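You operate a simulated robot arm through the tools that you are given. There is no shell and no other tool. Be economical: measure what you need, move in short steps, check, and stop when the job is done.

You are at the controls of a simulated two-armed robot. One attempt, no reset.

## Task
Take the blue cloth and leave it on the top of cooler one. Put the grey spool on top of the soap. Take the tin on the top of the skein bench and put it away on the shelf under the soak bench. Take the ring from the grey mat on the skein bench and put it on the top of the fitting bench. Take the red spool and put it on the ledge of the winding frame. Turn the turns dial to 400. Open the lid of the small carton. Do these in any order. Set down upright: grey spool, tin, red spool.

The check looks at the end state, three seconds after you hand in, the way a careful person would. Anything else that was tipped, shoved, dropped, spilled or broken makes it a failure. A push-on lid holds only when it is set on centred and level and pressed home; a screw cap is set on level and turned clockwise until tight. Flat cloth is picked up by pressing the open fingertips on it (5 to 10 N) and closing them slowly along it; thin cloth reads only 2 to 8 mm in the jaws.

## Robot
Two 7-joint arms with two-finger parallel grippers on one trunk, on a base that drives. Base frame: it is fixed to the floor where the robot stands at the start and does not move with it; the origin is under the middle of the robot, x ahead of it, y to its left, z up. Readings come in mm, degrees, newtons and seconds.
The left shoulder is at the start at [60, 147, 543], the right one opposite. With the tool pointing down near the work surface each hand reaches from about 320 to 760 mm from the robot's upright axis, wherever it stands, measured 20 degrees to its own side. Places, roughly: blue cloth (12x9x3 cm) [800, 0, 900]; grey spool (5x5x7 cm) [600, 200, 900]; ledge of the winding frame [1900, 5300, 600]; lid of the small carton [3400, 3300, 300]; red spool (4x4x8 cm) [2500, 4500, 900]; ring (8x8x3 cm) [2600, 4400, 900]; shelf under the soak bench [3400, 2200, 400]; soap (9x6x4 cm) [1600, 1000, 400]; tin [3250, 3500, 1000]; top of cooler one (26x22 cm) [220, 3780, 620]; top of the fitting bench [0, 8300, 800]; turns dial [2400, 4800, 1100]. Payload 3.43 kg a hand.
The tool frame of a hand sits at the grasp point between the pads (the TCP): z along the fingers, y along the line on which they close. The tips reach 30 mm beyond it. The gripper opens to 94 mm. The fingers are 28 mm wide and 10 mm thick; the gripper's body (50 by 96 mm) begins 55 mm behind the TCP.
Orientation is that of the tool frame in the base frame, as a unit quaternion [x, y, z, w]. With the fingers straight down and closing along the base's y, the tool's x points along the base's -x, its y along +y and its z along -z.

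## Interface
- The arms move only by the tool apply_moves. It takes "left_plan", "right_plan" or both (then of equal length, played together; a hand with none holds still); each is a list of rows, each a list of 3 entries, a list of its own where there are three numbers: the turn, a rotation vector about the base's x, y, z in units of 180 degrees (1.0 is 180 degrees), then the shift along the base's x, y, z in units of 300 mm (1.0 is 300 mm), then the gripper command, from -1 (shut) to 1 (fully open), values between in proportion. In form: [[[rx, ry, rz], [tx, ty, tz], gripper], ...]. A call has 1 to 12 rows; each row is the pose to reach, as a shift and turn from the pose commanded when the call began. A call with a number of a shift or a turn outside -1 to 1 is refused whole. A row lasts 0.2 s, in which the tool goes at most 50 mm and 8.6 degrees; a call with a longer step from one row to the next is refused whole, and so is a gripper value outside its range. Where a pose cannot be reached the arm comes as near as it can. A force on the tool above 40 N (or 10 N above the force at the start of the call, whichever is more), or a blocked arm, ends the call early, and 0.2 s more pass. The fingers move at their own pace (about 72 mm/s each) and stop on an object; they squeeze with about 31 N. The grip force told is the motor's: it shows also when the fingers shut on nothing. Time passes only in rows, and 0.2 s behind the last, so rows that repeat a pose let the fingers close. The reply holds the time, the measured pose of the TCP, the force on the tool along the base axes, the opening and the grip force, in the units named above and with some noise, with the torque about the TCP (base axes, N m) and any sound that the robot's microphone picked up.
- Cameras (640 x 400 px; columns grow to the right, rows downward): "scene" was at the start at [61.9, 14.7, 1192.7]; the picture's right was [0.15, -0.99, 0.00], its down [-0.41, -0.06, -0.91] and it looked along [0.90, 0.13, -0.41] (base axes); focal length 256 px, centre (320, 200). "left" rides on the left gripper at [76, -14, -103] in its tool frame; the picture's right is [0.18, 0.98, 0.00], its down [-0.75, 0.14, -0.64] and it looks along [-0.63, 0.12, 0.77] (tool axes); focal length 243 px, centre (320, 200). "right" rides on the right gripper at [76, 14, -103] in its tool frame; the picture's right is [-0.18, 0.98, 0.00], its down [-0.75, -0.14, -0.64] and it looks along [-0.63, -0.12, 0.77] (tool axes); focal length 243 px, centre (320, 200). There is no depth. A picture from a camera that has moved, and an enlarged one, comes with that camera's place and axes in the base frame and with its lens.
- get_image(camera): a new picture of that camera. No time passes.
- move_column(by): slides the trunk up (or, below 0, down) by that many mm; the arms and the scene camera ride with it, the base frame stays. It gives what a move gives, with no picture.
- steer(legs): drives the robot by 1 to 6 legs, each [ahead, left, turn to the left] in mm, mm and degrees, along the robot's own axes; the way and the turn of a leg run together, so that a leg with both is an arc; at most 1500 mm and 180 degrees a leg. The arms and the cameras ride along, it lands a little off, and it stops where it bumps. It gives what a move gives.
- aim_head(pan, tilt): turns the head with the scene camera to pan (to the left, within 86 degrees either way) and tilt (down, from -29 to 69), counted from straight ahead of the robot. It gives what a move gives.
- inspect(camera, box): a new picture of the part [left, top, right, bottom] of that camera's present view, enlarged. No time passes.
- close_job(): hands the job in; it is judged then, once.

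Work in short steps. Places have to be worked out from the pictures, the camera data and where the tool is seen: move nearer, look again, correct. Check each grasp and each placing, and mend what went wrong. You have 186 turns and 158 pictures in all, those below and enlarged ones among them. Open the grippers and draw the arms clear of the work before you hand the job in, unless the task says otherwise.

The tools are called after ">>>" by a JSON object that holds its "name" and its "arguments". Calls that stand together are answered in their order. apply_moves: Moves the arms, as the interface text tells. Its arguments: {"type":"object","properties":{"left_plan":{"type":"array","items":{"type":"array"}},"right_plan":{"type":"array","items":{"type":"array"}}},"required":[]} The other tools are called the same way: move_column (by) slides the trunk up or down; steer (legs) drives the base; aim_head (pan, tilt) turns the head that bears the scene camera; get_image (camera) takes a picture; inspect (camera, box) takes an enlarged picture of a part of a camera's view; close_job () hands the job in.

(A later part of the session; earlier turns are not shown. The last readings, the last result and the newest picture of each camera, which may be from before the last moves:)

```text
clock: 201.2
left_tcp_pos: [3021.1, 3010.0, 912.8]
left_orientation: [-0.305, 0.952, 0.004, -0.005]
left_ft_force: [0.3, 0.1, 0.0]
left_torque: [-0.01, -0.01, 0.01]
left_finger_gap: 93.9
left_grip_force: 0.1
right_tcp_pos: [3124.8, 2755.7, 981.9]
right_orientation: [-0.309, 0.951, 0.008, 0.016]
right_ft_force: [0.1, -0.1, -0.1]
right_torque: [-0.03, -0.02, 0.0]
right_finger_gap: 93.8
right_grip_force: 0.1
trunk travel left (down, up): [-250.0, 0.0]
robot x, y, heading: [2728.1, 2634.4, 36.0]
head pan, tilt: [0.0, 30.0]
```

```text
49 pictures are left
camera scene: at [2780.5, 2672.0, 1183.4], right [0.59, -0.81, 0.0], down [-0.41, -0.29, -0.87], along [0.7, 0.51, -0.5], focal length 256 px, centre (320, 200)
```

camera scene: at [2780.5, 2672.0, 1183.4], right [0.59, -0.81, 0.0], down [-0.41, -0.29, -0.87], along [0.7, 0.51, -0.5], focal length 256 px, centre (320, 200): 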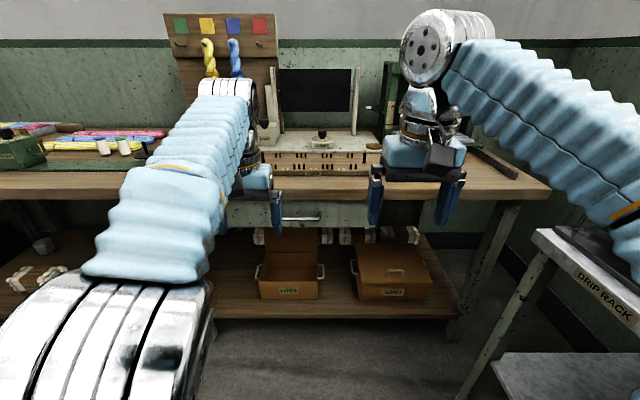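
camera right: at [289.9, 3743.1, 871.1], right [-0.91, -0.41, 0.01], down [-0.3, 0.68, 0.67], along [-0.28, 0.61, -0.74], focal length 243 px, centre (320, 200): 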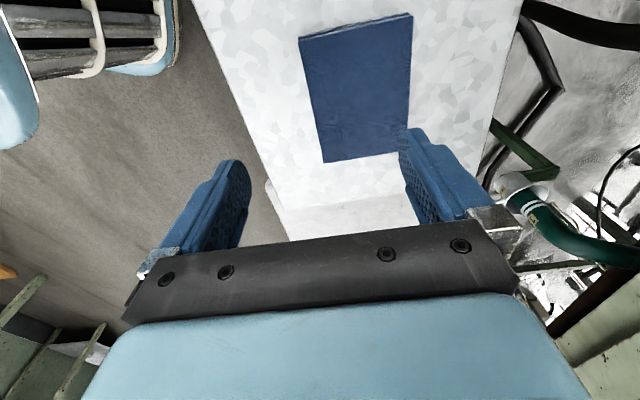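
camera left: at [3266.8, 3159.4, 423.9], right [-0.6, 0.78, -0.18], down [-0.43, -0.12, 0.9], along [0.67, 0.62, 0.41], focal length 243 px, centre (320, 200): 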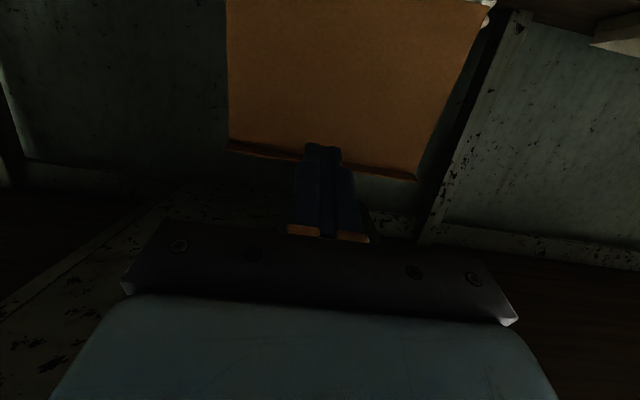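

LOT 9's lid is open and stays. Now slide left along the bench toward the ring and red spool.

>>> {"name": "steer", "arguments": {"legs": [[0, 1450, 0], [150, 0, 4]]}}

>>> {"name": "aim_head", "arguments": {"pan": 0, "tilt": 22}}

>>> {"name": "get_image", "arguments": {"camera": "scene"}}

```text
clock: 209.5
left_tcp_pos: [2244.1, 4316.1, 914.3]
left_orientation: [-0.336, 0.942, 0.004, -0.004]
left_ft_force: [-0.1, -0.1, 0.1]
left_torque: [-0.02, 0.03, 0.02]
left_finger_gap: 94.0
left_grip_force: 0.1
right_tcp_pos: [2365.5, 4067.4, 981.0]
right_orientation: [-0.341, 0.94, 0.009, 0.016]
right_ft_force: [-0.3, -1.2, 0.1]
right_torque: [0.02, 0.01, -0.01]
right_finger_gap: 94.2
right_grip_force: 0.0
trunk travel left (down, up): [-250.0, 0.0]
robot x, y, heading: [1981.3, 3925.3, 39.8]
head pan, tilt: [0.0, 30.0]
```

```text
clock: 210.2
left_tcp_pos: [2243.7, 4316.3, 913.0]
left_orientation: [-0.336, 0.942, 0.004, -0.004]
left_ft_force: [0.9, -0.2, 0.4]
left_torque: [-0.01, 0.0, -0.01]
left_finger_gap: 94.0
left_grip_force: 0.1
right_tcp_pos: [2364.1, 4068.3, 981.7]
right_orientation: [-0.34, 0.94, 0.008, 0.016]
right_ft_force: [-0.3, 0.7, 0.0]
right_torque: [-0.03, -0.01, -0.02]
right_finger_gap: 94.0
right_grip_force: 0.0
trunk travel left (down, up): [-250.0, 0.0]
robot x, y, heading: [1979.3, 3920.1, 39.6]
head pan, tilt: [0.0, 22.0]
```

```text
48 pictures are left
camera scene: at [2027.6, 3964.1, 1196.2], right [0.64, -0.77, 0.0], down [-0.29, -0.24, -0.93], along [0.71, 0.59, -0.38], focal length 256 px, centre (320, 200)
```

scene: 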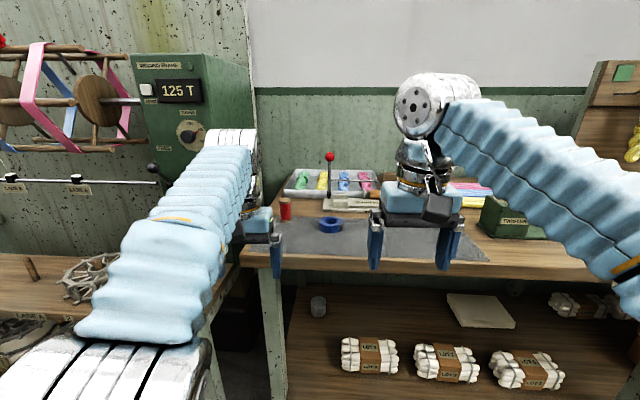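

Red spool, blue ring on the grey mat, and the "125 T" dial panel are all visible. Zoom in.

>>> {"name": "inspect", "arguments": {"camera": "scene", "box": [250, 160, 410, 270]}}

>>> {"name": "inspect", "arguments": {"camera": "scene", "box": [110, 40, 260, 160]}}

```text
3.64 times, centred on (330, 215) of scene
camera zoom: at [2027.6, 3964.1, 1196.2], right [0.64, -0.77, 0.0], down [-0.29, -0.24, -0.93], along [0.71, 0.59, -0.38], focal length 930 px, centre (284, 146)
```

zoom: 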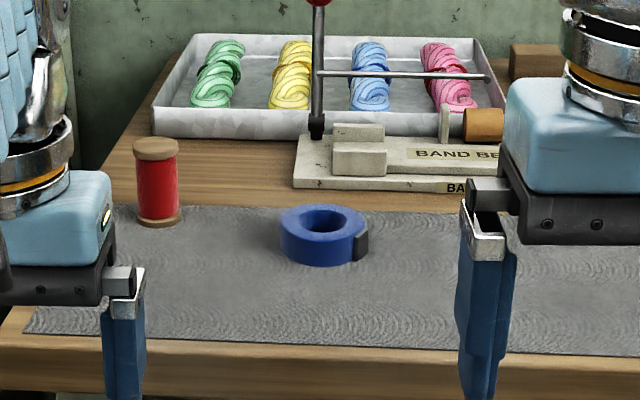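

```text
3.33 times, centred on (185, 100) of scene
camera zoom: at [2027.6, 3964.1, 1196.2], right [0.64, -0.77, 0.0], down [-0.29, -0.24, -0.93], along [0.71, 0.59, -0.38], focal length 853 px, centre (770, 533)
```

zoom: 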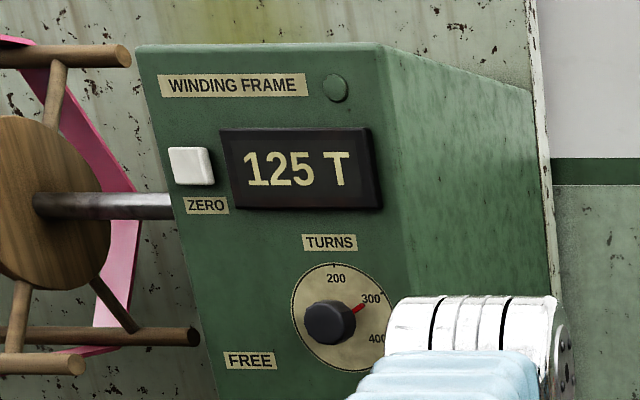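

Ring ≈(2510,4328), red spool ≈(2490,4484). I raise the left hand, turn the right hand −63° for the ring, and drive closer.

>>> {"name": "apply_moves", "arguments": {"left_plan": [[[0, 0, 0], [-0.05, -0.04, 0.1], 1], [[0, 0, 0], [-0.1, -0.08, 0.2], 1], [[0, 0, 0], [-0.1, -0.08, 0.2], 1], [[0, 0, 0], [-0.1, -0.08, 0.2], 1], [[0, 0, 0], [-0.1, -0.08, 0.2], 1], [[0, 0, 0], [-0.1, -0.08, 0.2], 1], [[0, 0, 0], [-0.1, -0.08, 0.2], 1], [[0, 0, 0], [-0.1, -0.08, 0.2], 1]], "right_plan": [[[0, 0, -0.044], [0, 0, 0], 1], [[0, 0, -0.088], [0, 0, 0], 1], [[0, 0, -0.132], [0, 0, 0], 1], [[0, 0, -0.176], [0, 0, 0], 1], [[0, 0, -0.22], [0, 0, 0], 1], [[0, 0, -0.264], [0, 0, 0], 1], [[0, 0, -0.308], [0, 0, 0], 1], [[0, 0, -0.35], [0, 0, 0], 1]]}}

>>> {"name": "steer", "arguments": {"legs": [[170, 0, 0]]}}

>>> {"name": "get_image", "arguments": {"camera": "right"}}

>>> {"name": "get_image", "arguments": {"camera": "left"}}

```text
clock: 212.0
left_tcp_pos: [2213.3, 4291.0, 972.6]
left_orientation: [-0.336, 0.942, 0.004, -0.004]
left_ft_force: [0.0, 0.4, -0.2]
left_torque: [-0.02, -0.05, 0.0]
left_finger_gap: 93.6
left_grip_force: 0.0
right_tcp_pos: [2363.9, 4068.7, 981.6]
right_orientation: [0.202, 0.979, -0.001, 0.019]
right_ft_force: [0.8, 0.1, 0.5]
right_torque: [0.03, -0.01, -0.01]
right_finger_gap: 94.1
right_grip_force: 0.0
trunk travel left (down, up): [-250.0, 0.0]
robot x, y, heading: [1977.1, 3923.1, 39.7]
head pan, tilt: [0.0, 22.0]
```

```text
clock: 213.5
left_tcp_pos: [2341.9, 4397.7, 973.8]
left_orientation: [-0.336, 0.942, 0.004, -0.004]
left_ft_force: [0.1, 0.1, -0.2]
left_torque: [0.03, -0.02, -0.01]
left_finger_gap: 93.9
left_grip_force: 0.0
right_tcp_pos: [2492.4, 4176.6, 982.5]
right_orientation: [0.201, 0.979, -0.001, 0.019]
right_ft_force: [0.5, -0.1, 0.7]
right_torque: [0.02, -0.01, 0.02]
right_finger_gap: 94.1
right_grip_force: 0.1
trunk travel left (down, up): [-250.0, 0.0]
robot x, y, heading: [2105.9, 4029.1, 40.2]
head pan, tilt: [0.0, 22.0]
```

```text
45 pictures are left
camera right: at [2424.1, 4219.9, 1081.7], right [0.55, 0.83, 0.01], down [0.61, -0.42, 0.67], along [0.56, -0.36, -0.74], focal length 243 px, centre (320, 200)
```

right: 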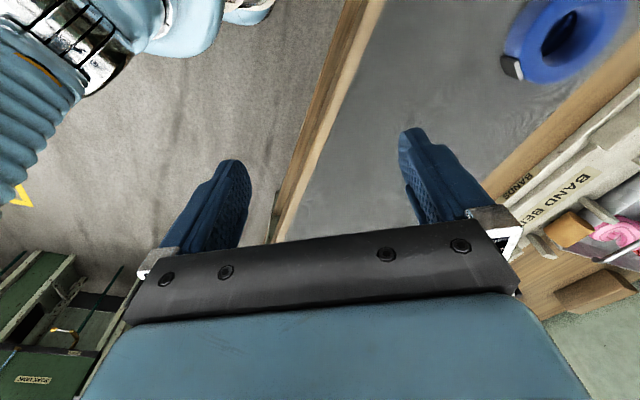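

```text
44 pictures are left
camera left: at [2292.9, 4339.3, 1075.5], right [-0.77, 0.64, 0.01], down [0.5, 0.58, 0.64], along [0.41, 0.49, -0.77], focal length 243 px, centre (320, 200)
```

left: 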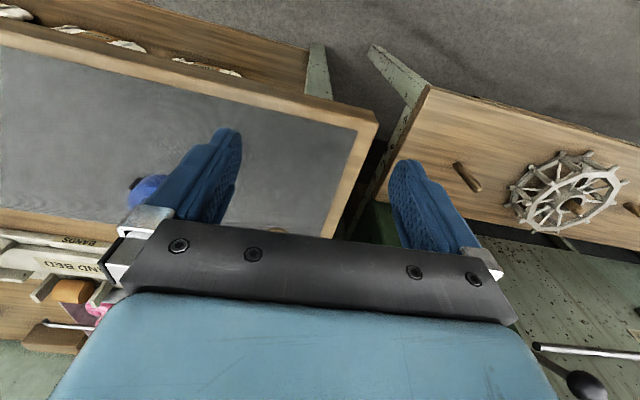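

Ring is further ahead-left of the right hand. Move the right hand above it at z≈945.

>>> {"name": "apply_moves", "arguments": {"right_plan": [[[0, 0, 0], [0.03, 0.13, -0.02], 1], [[0, 0, 0], [0.06, 0.27, -0.05], 1], [[0, 0, 0], [0.1, 0.41, -0.09], 1], [[0, 0, 0], [0.127, 0.53, -0.13], 1], [[0, 0, 0], [0.127, 0.53, -0.13], 1]]}}

>>> {"name": "get_image", "arguments": {"camera": "right"}}

```text
clock: 214.7
left_tcp_pos: [2341.4, 4397.9, 973.6]
left_orientation: [-0.337, 0.942, 0.005, -0.004]
left_ft_force: [0.5, -0.1, 0.3]
left_torque: [0.03, 0.03, 0.02]
left_finger_gap: 94.1
left_grip_force: 0.0
right_tcp_pos: [2522.4, 4308.4, 951.4]
right_orientation: [0.2, 0.98, 0.004, 0.02]
right_ft_force: [-0.9, 0.3, -0.5]
right_torque: [-0.01, -0.03, 0.01]
right_finger_gap: 94.1
right_grip_force: 0.2
right hand out of reach, approached as far as the arm can: row 4, 5
trunk travel left (down, up): [-250.0, 0.0]
robot x, y, heading: [2105.3, 4029.9, 39.9]
head pan, tilt: [0.0, 22.0]
```

```text
43 pictures are left
camera right: at [2454.2, 4350.3, 1051.5], right [0.55, 0.83, 0.02], down [0.61, -0.42, 0.67], along [0.56, -0.36, -0.74], focal length 243 px, centre (320, 200)
```

right: 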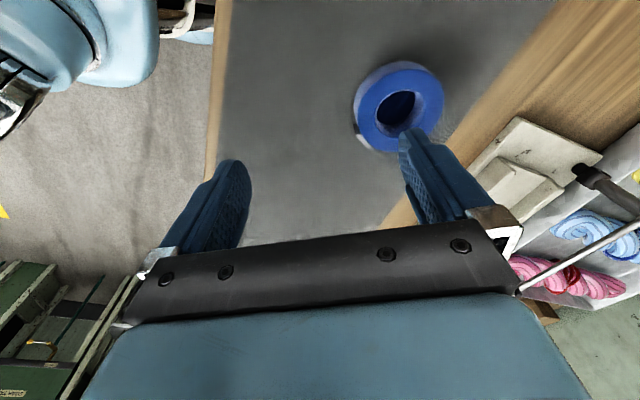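

Ring top centre ≈(2548,4362), ~60 mm in diameter. Drive slightly ahead-left for reach, then re-check.

>>> {"name": "steer", "arguments": {"legs": [[60, 30, 0]]}}

>>> {"name": "get_image", "arguments": {"camera": "right"}}

>>> {"name": "get_image", "arguments": {"camera": "left"}}

```text
clock: 215.7
left_tcp_pos: [2367.2, 4459.1, 973.1]
left_orientation: [-0.336, 0.942, 0.004, -0.004]
left_ft_force: [0.1, -1.1, 0.1]
left_torque: [-0.01, -0.02, 0.02]
left_finger_gap: 94.0
left_grip_force: 0.1
right_tcp_pos: [2547.5, 4368.1, 949.7]
right_orientation: [0.2, 0.98, 0.003, 0.02]
right_ft_force: [0.5, -0.4, 0.3]
right_torque: [0.0, -0.03, -0.03]
right_finger_gap: 93.9
right_grip_force: 0.0
trunk travel left (down, up): [-250.0, 0.0]
robot x, y, heading: [2133.5, 4089.4, 39.6]
head pan, tilt: [0.0, 22.0]
```

```text
42 pictures are left
camera right: at [2479.4, 4410.8, 1051.1], right [0.55, 0.83, 0.02], down [0.61, -0.42, 0.67], along [0.56, -0.36, -0.74], focal length 243 px, centre (320, 200)
```

right: 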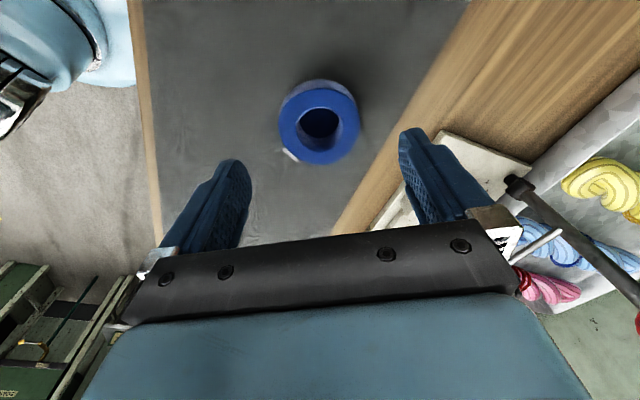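

```text
41 pictures are left
camera left: at [2318.2, 4399.7, 1075.5], right [-0.76, 0.64, 0.01], down [0.5, 0.58, 0.64], along [0.41, 0.49, -0.77], focal length 243 px, centre (320, 200)
```

left: 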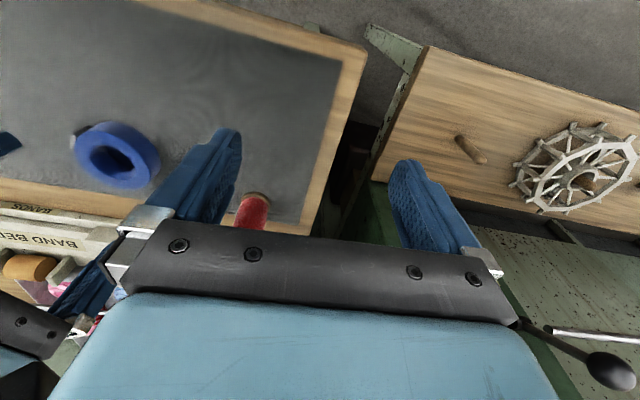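

Ring is centred under the right hand within 4 mm. Descend to TCP z≈883 with ~80 mm opening, then close.

>>> {"name": "apply_moves", "arguments": {"right_plan": [[[0, 0, 0], [0.01, -0.01, -0.1], 0.7], [[0, 0, 0], [0.01, -0.01, -0.18], 0.7], [[0, 0, 0], [0.01, -0.01, -0.222], 0.7], [[0, 0, 0], [0.01, -0.01, -0.222], 0.7], [[0, 0, 0], [0.01, -0.01, -0.222], 0.2], [[0, 0, 0], [0.01, -0.01, -0.222], -0.3], [[0, 0, 0], [0.01, -0.01, -0.222], -1], [[0, 0, 0], [0.01, -0.01, -0.222], -1]]}}

>>> {"name": "get_image", "arguments": {"camera": "right"}}

```text
clock: 217.5
left_tcp_pos: [2367.4, 4459.6, 972.6]
left_orientation: [-0.336, 0.942, 0.004, -0.004]
left_ft_force: [0.4, -0.2, -0.4]
left_torque: [-0.01, 0.01, 0.0]
left_finger_gap: 94.5
left_grip_force: 0.0
right_tcp_pos: [2552.6, 4363.8, 884.8]
right_orientation: [0.2, 0.98, 0.003, 0.02]
right_ft_force: [-0.5, 0.9, 0.4]
right_torque: [-0.03, 0.0, 0.0]
right_finger_gap: 69.5
right_grip_force: 31.0
trunk travel left (down, up): [-250.0, 0.0]
robot x, y, heading: [2130.1, 4090.0, 39.9]
head pan, tilt: [0.0, 22.0]
```

```text
40 pictures are left
camera right: at [2483.6, 4406.6, 984.1], right [0.55, 0.83, 0.02], down [0.61, -0.42, 0.67], along [0.56, -0.36, -0.74], focal length 243 px, centre (320, 200)
```

right: 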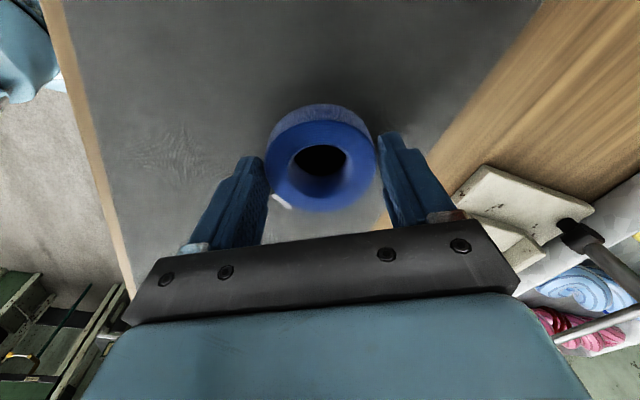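

Gripped (69.5 mm). Lift and pull back to the right side.

>>> {"name": "apply_moves", "arguments": {"right_plan": [[[0, 0, 0], [0, 0, 0.08], -1], [[0, 0, 0], [-0.01, -0.01, 0.18], -1], [[0, 0, 0], [-0.05, -0.12, 0.22], -1], [[0, 0, 0], [-0.1, -0.24, 0.25], -1], [[0, 0, 0], [-0.14, -0.37, 0.28], -1], [[0, 0, 0], [-0.18, -0.5, 0.3], -1], [[0, 0, 0], [-0.2, -0.6, 0.32], -1]]}}

>>> {"name": "get_image", "arguments": {"camera": "scene"}}

```text
clock: 219.1
left_tcp_pos: [2367.0, 4459.0, 973.4]
left_orientation: [-0.336, 0.942, 0.005, -0.003]
left_ft_force: [0.0, -0.2, 0.0]
left_torque: [-0.01, -0.01, 0.0]
left_finger_gap: 94.1
left_grip_force: 0.0
right_tcp_pos: [2492.0, 4184.0, 978.2]
right_orientation: [0.2, 0.98, 0.003, 0.02]
right_ft_force: [0.8, 0.0, -1.3]
right_torque: [0.0, 0.0, 0.0]
right_finger_gap: 69.5
right_grip_force: 31.2
trunk travel left (down, up): [-250.0, 0.0]
robot x, y, heading: [2137.0, 4087.5, 39.6]
head pan, tilt: [0.0, 22.0]
```

```text
39 pictures are left
camera scene: at [2181.4, 4132.1, 1196.3], right [0.64, -0.77, 0.0], down [-0.29, -0.24, -0.93], along [0.71, 0.59, -0.37], focal length 256 px, centre (320, 200)
```

scene: 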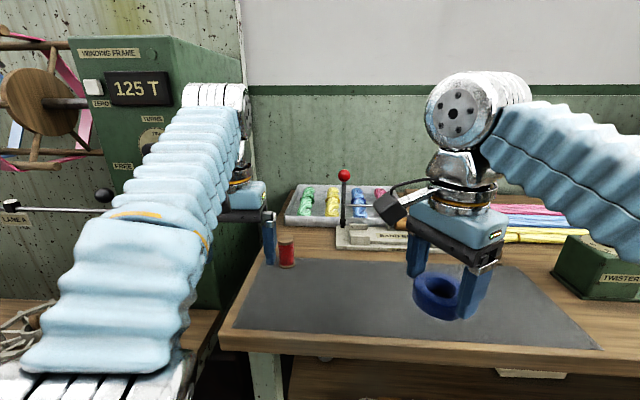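

Ring held. For the red spool (≈(2490,4480)) I'll lower the left hand short of it with fingers astride, then slide forward.

>>> {"name": "apply_moves", "arguments": {"left_plan": [[[0, 0, 0], [0.07, -0.08, -0.03], 1], [[0, 0, 0], [0.134, -0.162, -0.1], 1], [[0, 0, 0], [0.134, -0.162, -0.2], 1], [[0, 0, 0], [0.134, -0.162, -0.257], 1], [[0, 0, 0], [0.134, -0.162, -0.257], 1]]}}

>>> {"name": "get_image", "arguments": {"camera": "left"}}

>>> {"name": "inspect", "arguments": {"camera": "scene", "box": [220, 190, 360, 290]}}

```text
clock: 220.3
left_tcp_pos: [2406.6, 4411.6, 893.7]
left_orientation: [-0.336, 0.942, 0.004, -0.004]
left_ft_force: [-0.9, 1.3, -0.8]
left_torque: [-0.01, 0.01, 0.02]
left_finger_gap: 94.0
left_grip_force: 0.1
right_tcp_pos: [2492.1, 4185.0, 980.3]
right_orientation: [0.2, 0.98, 0.003, 0.021]
right_ft_force: [-0.5, -0.2, -1.6]
right_torque: [-0.01, -0.01, 0.01]
right_finger_gap: 69.7
right_grip_force: 31.0
trunk travel left (down, up): [-250.0, 0.0]
robot x, y, heading: [2131.4, 4088.7, 39.6]
head pan, tilt: [0.0, 22.0]
```

```text
38 pictures are left
camera left: at [2357.9, 4351.6, 995.9], right [-0.76, 0.64, 0.01], down [0.5, 0.58, 0.64], along [0.41, 0.49, -0.77], focal length 243 px, centre (320, 200)
```

left: 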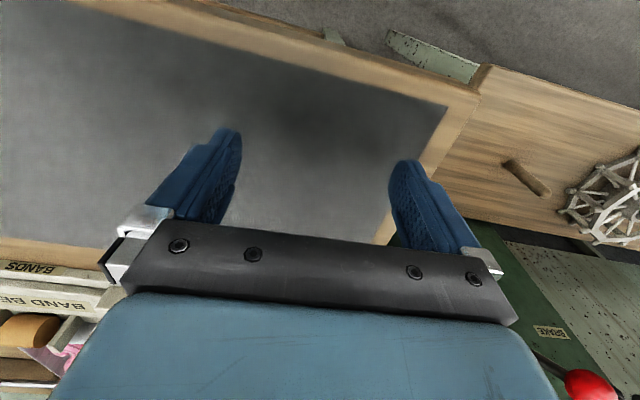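

```text
4.00 times, centred on (290, 240) of scene
camera zoom: at [2181.4, 4132.0, 1196.3], right [0.64, -0.77, 0.0], down [-0.29, -0.24, -0.93], along [0.71, 0.59, -0.37], focal length 1023 px, centre (440, 40)
```

zoom: 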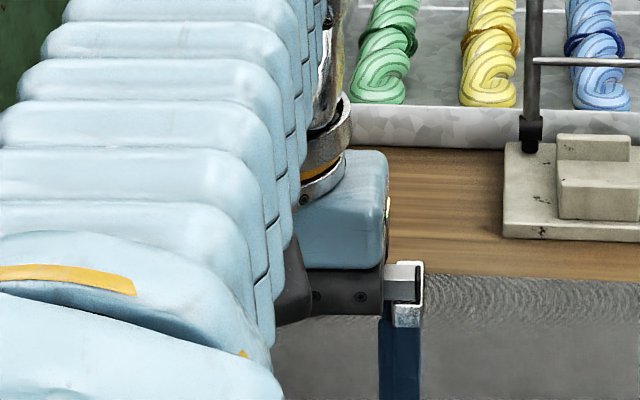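

Lateral alignment computed within a few mm. Slide forward ~104 mm, then check.

>>> {"name": "apply_moves", "arguments": {"left_plan": [[[0, 0, 0], [0.09, 0.075, 0], 1], [[0, 0, 0], [0.18, 0.15, 0], 1], [[0, 0, 0], [0.267, 0.222, 0.0], 1], [[0, 0, 0], [0.267, 0.222, 0.0], 1]]}}

>>> {"name": "get_image", "arguments": {"camera": "left"}}

```text
clock: 221.3
left_tcp_pos: [2486.9, 4476.1, 896.9]
left_orientation: [-0.337, 0.941, 0.003, -0.005]
left_ft_force: [0.3, 0.3, -0.2]
left_torque: [0.0, 0.02, -0.01]
left_finger_gap: 93.9
left_grip_force: 0.1
right_tcp_pos: [2492.7, 4185.0, 979.3]
right_orientation: [0.2, 0.98, 0.004, 0.02]
right_ft_force: [0.1, -0.1, 0.1]
right_torque: [-0.03, -0.01, -0.03]
right_finger_gap: 69.6
right_grip_force: 30.9
trunk travel left (down, up): [-250.0, 0.0]
robot x, y, heading: [2132.8, 4088.3, 39.9]
head pan, tilt: [0.0, 22.0]
```

```text
36 pictures are left
camera left: at [2439.1, 4417.9, 997.8], right [-0.76, 0.64, 0.01], down [0.5, 0.58, 0.64], along [0.41, 0.49, -0.77], focal length 243 px, centre (320, 200)
```

left: 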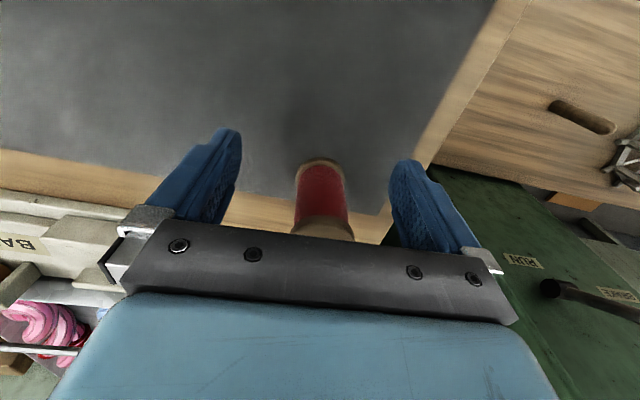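

Spool is centred, ~14 mm further ahead. Nudge forward and close.

>>> {"name": "apply_moves", "arguments": {"left_plan": [[[0, 0, 0], [0.036, 0.03, 0], 1], [[0, 0, 0], [0.036, 0.03, 0], 1], [[0, 0, 0], [0.036, 0.03, 0], 0.5], [[0, 0, 0], [0.036, 0.03, 0], 0], [[0, 0, 0], [0.036, 0.03, 0], -0.5], [[0, 0, 0], [0.036, 0.03, 0], -1], [[0, 0, 0], [0.036, 0.03, 0], -1]]}}

>>> {"name": "apply_moves", "arguments": {"left_plan": [[[0, 0, 0], [-0.02, -0.016, 0.05], -1], [[0, 0, 0], [-0.08, -0.065, 0.1], -1], [[0, 0, 0], [-0.17, -0.14, 0.16], -1], [[0, 0, 0], [-0.26, -0.22, 0.22], -1], [[0, 0, 0], [-0.35, -0.3, 0.26], -1]]}}

>>> {"name": "get_image", "arguments": {"camera": "left"}}

```text
clock: 222.9
left_tcp_pos: [2497.7, 4485.2, 896.1]
left_orientation: [-0.335, 0.942, 0.004, -0.005]
left_ft_force: [-0.2, 0.8, 1.0]
left_torque: [0.02, -0.03, 0.03]
left_finger_gap: 38.3
left_grip_force: 31.2
right_tcp_pos: [2491.4, 4184.8, 979.6]
right_orientation: [0.2, 0.98, 0.003, 0.02]
right_ft_force: [-1.0, 0.1, -0.4]
right_torque: [0.0, -0.02, 0.0]
right_finger_gap: 69.5
right_grip_force: 31.1
trunk travel left (down, up): [-250.0, 0.0]
robot x, y, heading: [2132.5, 4088.6, 39.9]
head pan, tilt: [0.0, 22.0]
```

```text
clock: 224.1
left_tcp_pos: [2394.6, 4396.6, 976.8]
left_orientation: [-0.337, 0.942, 0.004, -0.004]
left_ft_force: [0.6, 0.7, -0.4]
left_torque: [-0.02, -0.01, -0.01]
left_finger_gap: 38.4
left_grip_force: 31.0
right_tcp_pos: [2492.6, 4185.5, 979.2]
right_orientation: [0.2, 0.98, 0.003, 0.021]
right_ft_force: [0.4, 0.0, -0.8]
right_torque: [0.0, -0.01, -0.01]
right_finger_gap: 69.4
right_grip_force: 30.9
trunk travel left (down, up): [-250.0, 0.0]
robot x, y, heading: [2133.2, 4093.0, 39.6]
head pan, tilt: [0.0, 22.0]
```

```text
35 pictures are left
camera left: at [2346.9, 4338.2, 1079.2], right [-0.76, 0.64, 0.01], down [0.5, 0.58, 0.64], along [0.41, 0.49, -0.77], focal length 243 px, centre (320, 200)
```

left: 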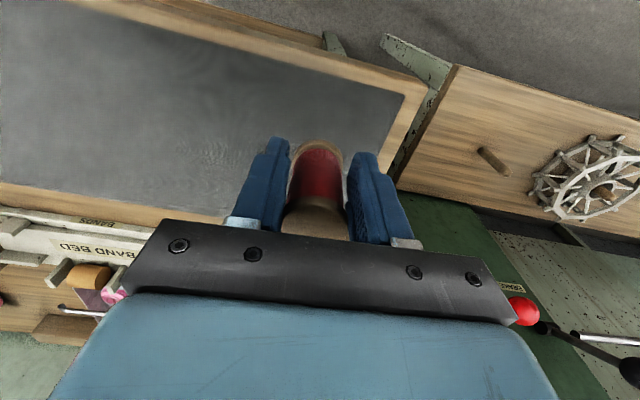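

Red spool held. Back off and slide left to view the winding frame with its ledge and dial.

>>> {"name": "steer", "arguments": {"legs": [[-260, 0, 0], [0, 620, 0]]}}

>>> {"name": "aim_head", "arguments": {"pan": 5, "tilt": 25}}

>>> {"name": "get_image", "arguments": {"camera": "scene"}}

```text
clock: 229.1
left_tcp_pos: [1778.5, 4703.5, 978.2]
left_orientation: [-0.349, 0.937, 0.003, -0.004]
left_ft_force: [0.5, 0.0, -0.7]
left_torque: [0.0, 0.0, 0.04]
left_finger_gap: 37.6
left_grip_force: 30.7
right_tcp_pos: [1880.0, 4493.0, 978.6]
right_orientation: [0.187, 0.982, 0.004, 0.02]
right_ft_force: [-0.8, 0.3, 0.1]
right_torque: [0.01, -0.04, 0.0]
right_finger_gap: 69.5
right_grip_force: 31.2
trunk travel left (down, up): [-250.0, 0.0]
robot x, y, heading: [1521.8, 4389.0, 40.9]
head pan, tilt: [0.0, 22.0]
```

```text
clock: 229.7
left_tcp_pos: [1777.6, 4703.2, 977.5]
left_orientation: [-0.349, 0.937, 0.003, -0.005]
left_ft_force: [-0.3, 0.7, 0.1]
left_torque: [0.02, 0.0, 0.0]
left_finger_gap: 37.7
left_grip_force: 30.2
right_tcp_pos: [1879.9, 4492.4, 980.6]
right_orientation: [0.187, 0.982, 0.004, 0.02]
right_ft_force: [0.5, 0.7, -0.4]
right_torque: [-0.02, 0.02, 0.05]
right_finger_gap: 69.4
right_grip_force: 30.7
trunk travel left (down, up): [-250.0, 0.0]
robot x, y, heading: [1520.0, 4387.4, 41.4]
head pan, tilt: [5.0, 25.0]
```

```text
34 pictures are left
camera scene: at [1564.5, 4437.9, 1191.4], right [0.72, -0.69, 0.0], down [-0.29, -0.31, -0.91], along [0.63, 0.66, -0.42], focal length 256 px, centre (320, 200)
```

scene: 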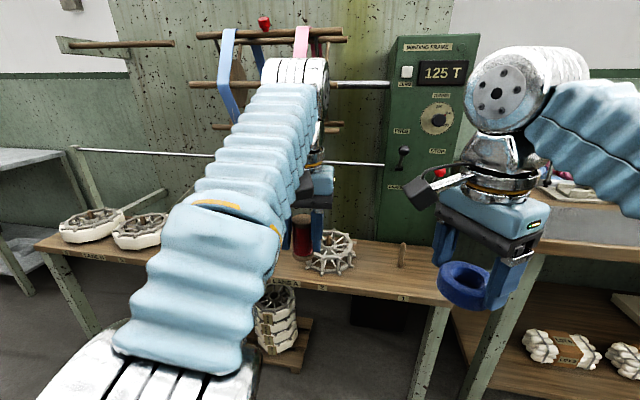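

I zoom on the wooden ledge to choose a free spot.

>>> {"name": "inspect", "arguments": {"camera": "scene", "box": [230, 200, 460, 320]}}

>>> {"name": "inspect", "arguments": {"camera": "scene", "box": [370, 20, 490, 220]}}

```text
2.78 times, centred on (345, 260) of scene
camera zoom: at [1564.5, 4437.9, 1191.4], right [0.72, -0.69, 0.0], down [-0.29, -0.31, -0.91], along [0.63, 0.66, -0.42], focal length 712 px, centre (250, 33)
```

zoom: 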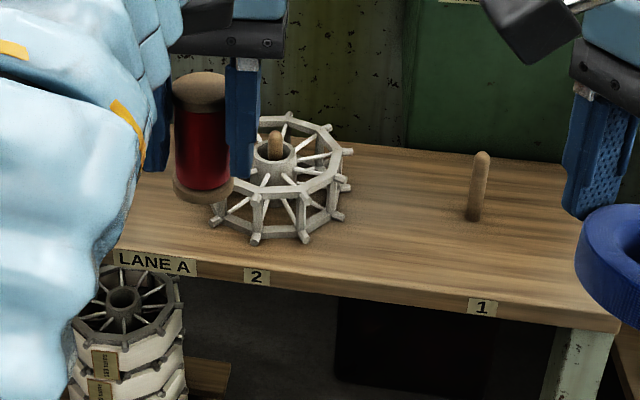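

```text
2.00 times, centred on (430, 120) of scene
camera zoom: at [1564.5, 4437.9, 1191.4], right [0.72, -0.69, 0.0], down [-0.29, -0.31, -0.91], along [0.63, 0.66, -0.42], focal length 512 px, centre (100, 360)
```

zoom: 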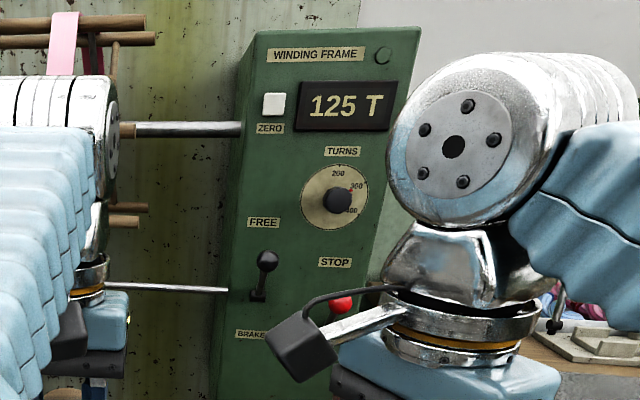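

Ledge z≈615; free spot at ≈(2153,4782) between wheel 2 and peg 1. Drive into place, then lower the spool.

>>> {"name": "steer", "arguments": {"legs": [[0, -240, 0], [180, 0, 0]]}}

>>> {"name": "aim_head", "arguments": {"pan": 8, "tilt": 40}}

>>> {"name": "get_image", "arguments": {"camera": "left"}}

>>> {"name": "get_image", "arguments": {"camera": "scene"}}

```text
clock: 232.6
left_tcp_pos: [2068.5, 4636.5, 977.2]
left_orientation: [-0.348, 0.937, 0.004, -0.005]
left_ft_force: [0.3, -0.1, -0.7]
left_torque: [-0.01, -0.01, 0.01]
left_finger_gap: 37.4
left_grip_force: 31.0
right_tcp_pos: [2170.9, 4426.2, 979.6]
right_orientation: [0.188, 0.982, 0.003, 0.021]
right_ft_force: [-0.2, -0.3, -0.3]
right_torque: [0.04, -0.02, 0.02]
right_finger_gap: 69.6
right_grip_force: 30.8
trunk travel left (down, up): [-250.0, 0.0]
robot x, y, heading: [1811.1, 4323.6, 41.4]
head pan, tilt: [5.0, 25.0]
```

```text
clock: 233.3
left_tcp_pos: [2069.2, 4636.8, 976.2]
left_orientation: [-0.348, 0.938, 0.003, -0.005]
left_ft_force: [-0.7, -0.2, -0.9]
left_torque: [-0.02, -0.01, -0.01]
left_finger_gap: 37.3
left_grip_force: 30.2
right_tcp_pos: [2170.6, 4425.8, 979.5]
right_orientation: [0.188, 0.982, 0.003, 0.02]
right_ft_force: [-0.1, -0.7, -1.0]
right_torque: [0.0, -0.01, 0.0]
right_finger_gap: 69.7
right_grip_force: 31.2
trunk travel left (down, up): [-250.0, 0.0]
robot x, y, heading: [1811.4, 4323.8, 41.2]
head pan, tilt: [8.0, 40.0]
```

```text
31 pictures are left
camera left: at [2022.1, 4576.7, 1079.1], right [-0.78, 0.63, 0.01], down [0.49, 0.6, 0.64], along [0.39, 0.5, -0.77], focal length 243 px, centre (320, 200)
```

left: 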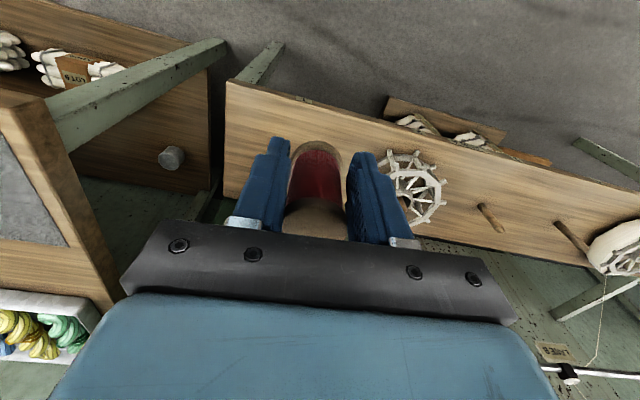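

```text
30 pictures are left
camera scene: at [1847.1, 4369.8, 1168.2], right [0.76, -0.65, 0.0], down [-0.42, -0.49, -0.77], along [0.5, 0.58, -0.64], focal length 256 px, centre (320, 200)
```

scene: 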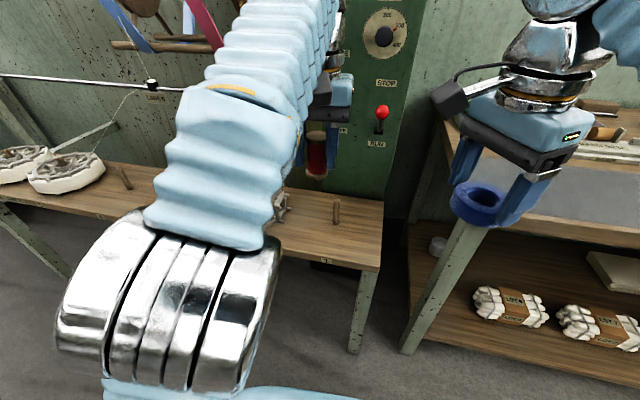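

Geometry confirmed (peg 1 at (2246,4755)). Carry the spool to above the spot at z≈736.

>>> {"name": "apply_moves", "arguments": {"left_plan": [[[0, 0, 0], [0.03, 0.06, -0.13], -1], [[0, 0, 0], [0.07, 0.13, -0.26], -1], [[0, 0, 0], [0.12, 0.21, -0.39], -1], [[0, 0, 0], [0.17, 0.3, -0.51], -1], [[0, 0, 0], [0.22, 0.39, -0.62], -1], [[0, 0, 0], [0.27, 0.47, -0.73], -1], [[0, 0, 0], [0.28, 0.483, -0.8], -1], [[0, 0, 0], [0.28, 0.483, -0.8], -1]]}}

>>> {"name": "get_image", "arguments": {"camera": "left"}}

```text
clock: 235.1
left_tcp_pos: [2152.0, 4782.8, 735.6]
left_orientation: [-0.348, 0.937, 0.004, -0.004]
left_ft_force: [-0.3, 0.4, -0.8]
left_torque: [0.01, 0.0, 0.0]
left_finger_gap: 37.1
left_grip_force: 31.6
right_tcp_pos: [2170.0, 4426.2, 979.0]
right_orientation: [0.188, 0.982, 0.003, 0.02]
right_ft_force: [0.5, 0.7, 0.2]
right_torque: [-0.01, 0.03, -0.02]
right_finger_gap: 69.7
right_grip_force: 31.4
trunk travel left (down, up): [-250.0, 0.0]
robot x, y, heading: [1815.2, 4323.2, 41.3]
head pan, tilt: [8.0, 40.0]
```

```text
29 pictures are left
camera left: at [2103.3, 4721.9, 837.7], right [-0.78, 0.63, 0.01], down [0.49, 0.6, 0.64], along [0.39, 0.5, -0.77], focal length 243 px, centre (320, 200)
```

left: 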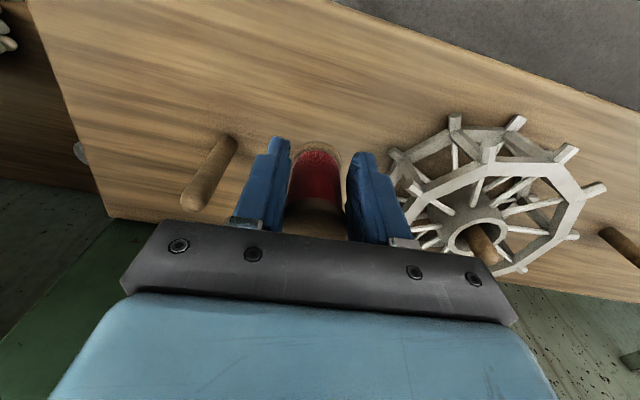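

Clear of wheel (~66 mm) and peg (~83 mm). Lower to contact.

>>> {"name": "apply_moves", "arguments": {"left_plan": [[[0, 0, 0], [0, 0, -0.1], -1], [[0, 0, 0], [0, 0, -0.18], -1], [[0, 0, 0], [0, 0, -0.215], -1], [[0, 0, 0], [0, 0, -0.23], -1], [[0, 0, 0], [0, 0, -0.245], -1], [[0, 0, 0], [0, 0, -0.26], -1], [[0, 0, 0], [0, 0, -0.275], -1]]}}

```text
clock: 236.7
left_tcp_pos: [2154.2, 4781.0, 653.5]
left_orientation: [-0.348, 0.938, 0.005, -0.004]
left_ft_force: [-1.0, 0.4, 0.1]
left_torque: [-0.01, 0.0, 0.05]
left_finger_gap: 0.0
left_grip_force: 30.6
right_tcp_pos: [2170.1, 4427.2, 979.8]
right_orientation: [0.188, 0.982, 0.003, 0.02]
right_ft_force: [0.1, 0.3, -0.7]
right_torque: [0.04, -0.01, 0.01]
right_finger_gap: 69.6
right_grip_force: 31.4
trunk travel left (down, up): [-250.0, 0.0]
robot x, y, heading: [1813.1, 4324.8, 41.2]
head pan, tilt: [8.0, 40.0]
```

The gap reads 0 — the spool left the grip. Look immediately.

>>> {"name": "get_image", "arguments": {"camera": "left"}}

>>> {"name": "get_image", "arguments": {"camera": "scene"}}

```text
28 pictures are left
camera left: at [2105.6, 4721.1, 756.1], right [-0.78, 0.63, 0.01], down [0.49, 0.6, 0.64], along [0.39, 0.5, -0.77], focal length 243 px, centre (320, 200)
```

left: 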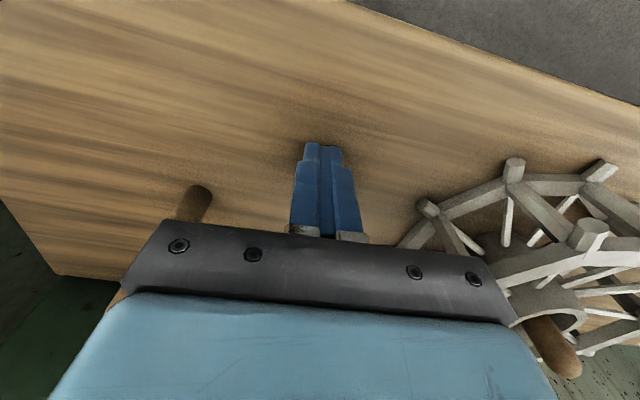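

```text
27 pictures are left
camera scene: at [1847.1, 4369.8, 1168.1], right [0.76, -0.65, 0.0], down [-0.42, -0.49, -0.77], along [0.5, 0.58, -0.64], focal length 256 px, centre (320, 200)
```

scene: 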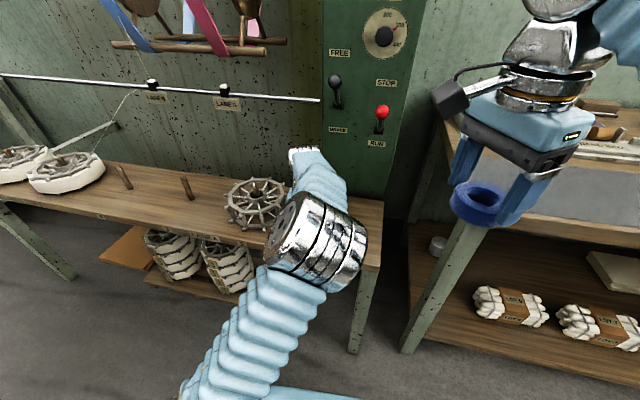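

The spool isn't visible; likely squirted ahead of the fingers. I raise the hand, pull it back, and look.

>>> {"name": "apply_moves", "arguments": {"left_plan": [[[0, 0, 0], [0, 0, 0.12], -1], [[0, 0, 0], [0, 0, 0.25], -1], [[0, 0, 0], [-0.03, -0.04, 0.38], 0], [[0, 0, 0], [-0.1, -0.12, 0.48], 0.5], [[0, 0, 0], [-0.18, -0.21, 0.55], 1], [[0, 0, 0], [-0.24, -0.3, 0.62], 1], [[0, 0, 0], [-0.3, -0.38, 0.68], 1]]}}

>>> {"name": "get_image", "arguments": {"camera": "scene"}}

```text
clock: 238.3
left_tcp_pos: [2063.7, 4665.8, 860.7]
left_orientation: [-0.348, 0.938, 0.004, -0.005]
left_ft_force: [0.0, 0.2, 0.6]
left_torque: [-0.01, 0.05, -0.01]
left_finger_gap: 94.0
left_grip_force: 0.1
right_tcp_pos: [2169.1, 4426.1, 979.0]
right_orientation: [0.188, 0.982, 0.002, 0.02]
right_ft_force: [-0.9, 0.8, -1.0]
right_torque: [0.01, 0.01, 0.01]
right_finger_gap: 69.3
right_grip_force: 31.3
trunk travel left (down, up): [-250.0, 0.0]
robot x, y, heading: [1814.7, 4328.4, 41.2]
head pan, tilt: [8.0, 40.0]
```

```text
26 pictures are left
camera scene: at [1847.2, 4369.9, 1168.1], right [0.76, -0.65, 0.0], down [-0.42, -0.49, -0.77], along [0.5, 0.58, -0.64], focal length 256 px, centre (320, 200)
```

scene: 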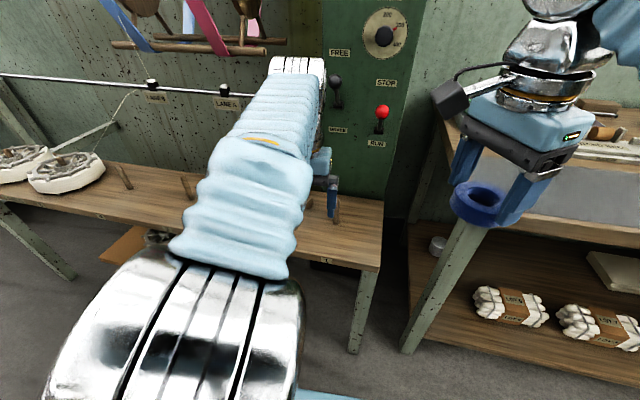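

>>> {"name": "get_image", "arguments": {"camera": "left"}}

```text
25 pictures are left
camera left: at [2015.7, 4606.6, 961.9], right [-0.78, 0.62, 0.01], down [0.49, 0.6, 0.64], along [0.39, 0.5, -0.77], focal length 243 px, centre (320, 200)
```

left: 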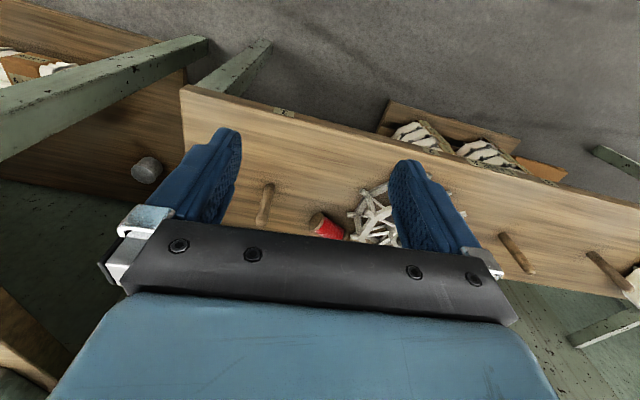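

The red spool is on the ledge near wheel 2, apparently lying. Zoom to see its pose.

>>> {"name": "inspect", "arguments": {"camera": "left", "box": [230, 160, 430, 260]}}

```text
3.20 times, centred on (330, 210) of left
camera zoom: at [2015.7, 4606.6, 961.9], right [-0.78, 0.62, 0.01], down [0.49, 0.6, 0.64], along [0.39, 0.5, -0.77], focal length 776 px, centre (288, 168)
```

zoom: 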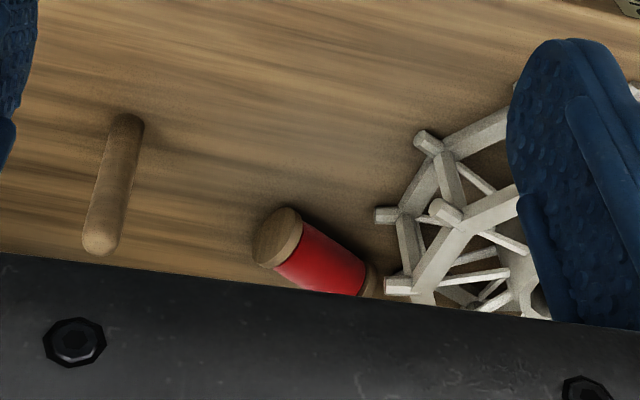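

The spool lies on its side at ≈(2209,4889), axis heading ≈108°. I'll regrasp it across its body with the hand yawed +67°, then tilt the hand to set it upright. First yaw and drive 60 mm ahead.

>>> {"name": "apply_moves", "arguments": {"left_plan": [[[0, 0, 0.0465], [0, 0, 0], 0.5], [[0, 0, 0.093], [0, 0, 0], 0.2], [[0, 0, 0.1395], [0, 0, 0], 0.1], [[0, 0, 0.186], [0, 0, 0], 0.1], [[0, 0, 0.2325], [0, 0, 0], 0.1], [[0, 0, 0.279], [0, 0, 0], 0.1], [[0, 0, 0.3255], [0, 0, 0], 0.1], [[0, 0, 0.372], [0, 0, 0], 0.1]]}}

>>> {"name": "steer", "arguments": {"legs": [[60, 0, 0]]}}

>>> {"name": "apply_moves", "arguments": {"left_plan": [[[0, 0, 0], [0.06, 0.1, 0], 0.1], [[0, 0, 0], [0.12, 0.21, -0.03], 0.1], [[0, 0, 0], [0.18, 0.33, -0.08], 0.1], [[0, 0, 0], [0.24, 0.44, -0.14], 0.1], [[0, 0, 0], [0.27, 0.5, -0.22], 0.1], [[0, 0, 0], [0.27, 0.5, -0.3], 0.1], [[0, 0, 0], [0.27, 0.5, -0.38], 0.1]]}}

>>> {"name": "get_image", "arguments": {"camera": "left"}}

```text
clock: 240.1
left_tcp_pos: [2063.2, 4667.4, 858.0]
left_orientation: [0.808, -0.589, 0.0, 0.006]
left_ft_force: [0.0, -0.4, 0.8]
left_torque: [0.02, 0.0, 0.0]
left_finger_gap: 51.7
left_grip_force: 0.1
right_tcp_pos: [2171.8, 4427.0, 980.0]
right_orientation: [0.188, 0.982, 0.003, 0.02]
right_ft_force: [0.0, -0.6, -0.6]
right_torque: [0.01, 0.02, 0.02]
right_finger_gap: 69.4
right_grip_force: 30.3
trunk travel left (down, up): [-250.0, 0.0]
robot x, y, heading: [1812.4, 4323.2, 41.5]
head pan, tilt: [8.0, 40.0]
```

```text
clock: 241.1
left_tcp_pos: [2109.4, 4707.1, 857.5]
left_orientation: [0.807, -0.591, 0.0, 0.006]
left_ft_force: [0.0, -0.7, -0.3]
left_torque: [0.01, -0.03, -0.01]
left_finger_gap: 51.7
left_grip_force: 0.0
right_tcp_pos: [2216.6, 4465.6, 979.4]
right_orientation: [0.189, 0.982, 0.003, 0.02]
right_ft_force: [-0.9, 0.5, -0.4]
right_torque: [0.03, -0.03, 0.02]
right_finger_gap: 69.3
right_grip_force: 31.0
trunk travel left (down, up): [-250.0, 0.0]
robot x, y, heading: [1857.7, 4362.6, 41.3]
head pan, tilt: [8.0, 40.0]
```

```text
clock: 242.7
left_tcp_pos: [2190.1, 4857.6, 743.5]
left_orientation: [0.807, -0.59, -0.001, 0.006]
left_ft_force: [-0.5, -0.2, 0.3]
left_torque: [0.01, 0.01, 0.0]
left_finger_gap: 51.9
left_grip_force: 0.0
right_tcp_pos: [2216.0, 4466.3, 978.5]
right_orientation: [0.189, 0.982, 0.003, 0.02]
right_ft_force: [-0.2, -0.3, 0.5]
right_torque: [0.03, -0.04, -0.01]
right_finger_gap: 69.3
right_grip_force: 31.2
trunk travel left (down, up): [-250.0, 0.0]
robot x, y, heading: [1853.2, 4366.5, 41.2]
head pan, tilt: [8.0, 40.0]
```

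```text
23 pictures are left
camera left: at [2227.7, 4792.4, 846.1], right [-0.88, -0.47, 0.01], down [-0.36, 0.68, 0.64], along [-0.31, 0.56, -0.77], focal length 243 px, centre (320, 200)
```

left: 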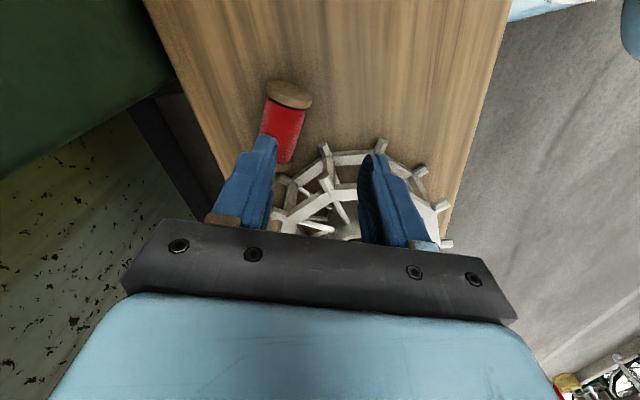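

Refined: near end face (2220,4858), axis heading ≈103°. The wheel rim is close on the front side, so I use a 46 mm opening, move over the grasp point at height, and check.

>>> {"name": "apply_moves", "arguments": {"left_plan": [[[0, 0, -0.012], [0.04, 0.04, 0], 0.0], [[0, 0, -0.025], [0.085, 0.085, 0], -0.02], [[0, 0, -0.025], [0.085, 0.085, -0.05], -0.02], [[0, 0, -0.025], [0.085, 0.085, -0.05], -0.02]]}}

>>> {"name": "inspect", "arguments": {"camera": "left", "box": [220, 60, 420, 250]}}

```text
clock: 243.7
left_tcp_pos: [2197.3, 4861.3, 745.9]
left_orientation: [0.801, -0.599, 0.0, 0.004]
left_ft_force: [-1.2, -0.5, -0.2]
left_torque: [0.02, 0.0, 0.0]
left_finger_gap: 46.1
left_grip_force: 0.0
left hand out of reach, approached as far as the arm can: row 1, 2, 3, 4
right_tcp_pos: [2215.8, 4466.3, 979.6]
right_orientation: [0.189, 0.982, 0.003, 0.021]
right_ft_force: [0.0, 0.1, -0.6]
right_torque: [0.03, -0.02, 0.02]
right_finger_gap: 69.3
right_grip_force: 30.7
trunk travel left (down, up): [-250.0, 0.0]
robot x, y, heading: [1857.5, 4365.6, 41.3]
head pan, tilt: [8.0, 40.0]
```

```text
2.11 times, centred on (320, 155) of left
camera zoom: at [2233.9, 4794.0, 848.1], right [-0.89, -0.45, 0.01], down [-0.34, 0.69, 0.64], along [-0.3, 0.57, -0.77], focal length 511 px, centre (320, 295)
```

zoom: 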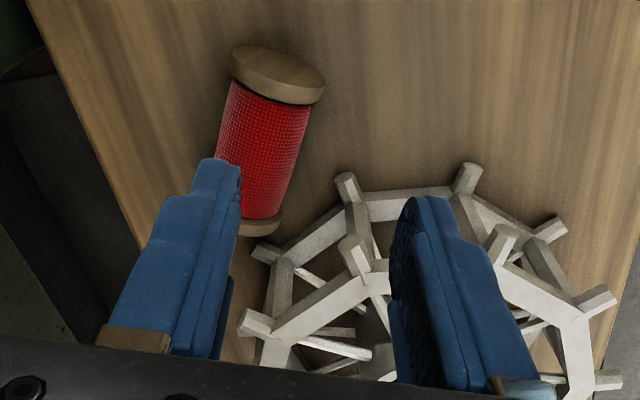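

Reach-limited; a 25 mm drive ahead brings the hand over the grasp point (~27 mm free between spool and wheel, enough for the finger).

>>> {"name": "steer", "arguments": {"legs": [[28, 0, 0]]}}

>>> {"name": "inspect", "arguments": {"camera": "left", "box": [220, 60, 420, 250]}}

```text
clock: 244.5
left_tcp_pos: [2218.3, 4880.3, 746.2]
left_orientation: [0.801, -0.599, -0.001, 0.004]
left_ft_force: [-0.2, 0.7, -0.5]
left_torque: [0.01, -0.02, -0.01]
left_finger_gap: 45.8
left_grip_force: 0.0
right_tcp_pos: [2236.6, 4484.8, 978.8]
right_orientation: [0.188, 0.982, 0.003, 0.021]
right_ft_force: [0.6, -0.4, -0.4]
right_torque: [0.02, 0.0, 0.0]
right_finger_gap: 69.2
right_grip_force: 31.0
trunk travel left (down, up): [-250.0, 0.0]
robot x, y, heading: [1876.8, 4381.9, 41.3]
head pan, tilt: [8.0, 40.0]
```

```text
2.11 times, centred on (320, 155) of left
camera zoom: at [2254.8, 4812.5, 848.2], right [-0.89, -0.45, 0.01], down [-0.34, 0.69, 0.64], along [-0.3, 0.57, -0.77], focal length 511 px, centre (320, 295)
```

zoom: 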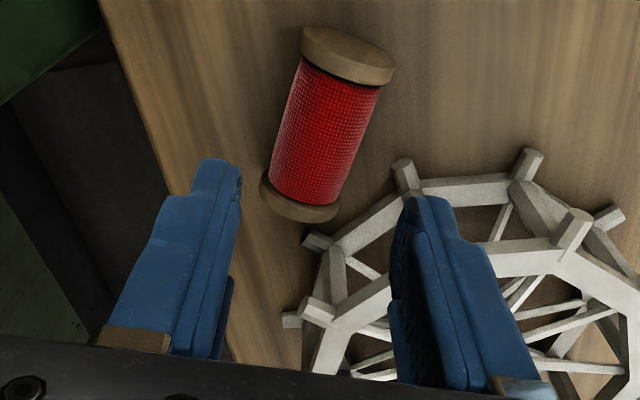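

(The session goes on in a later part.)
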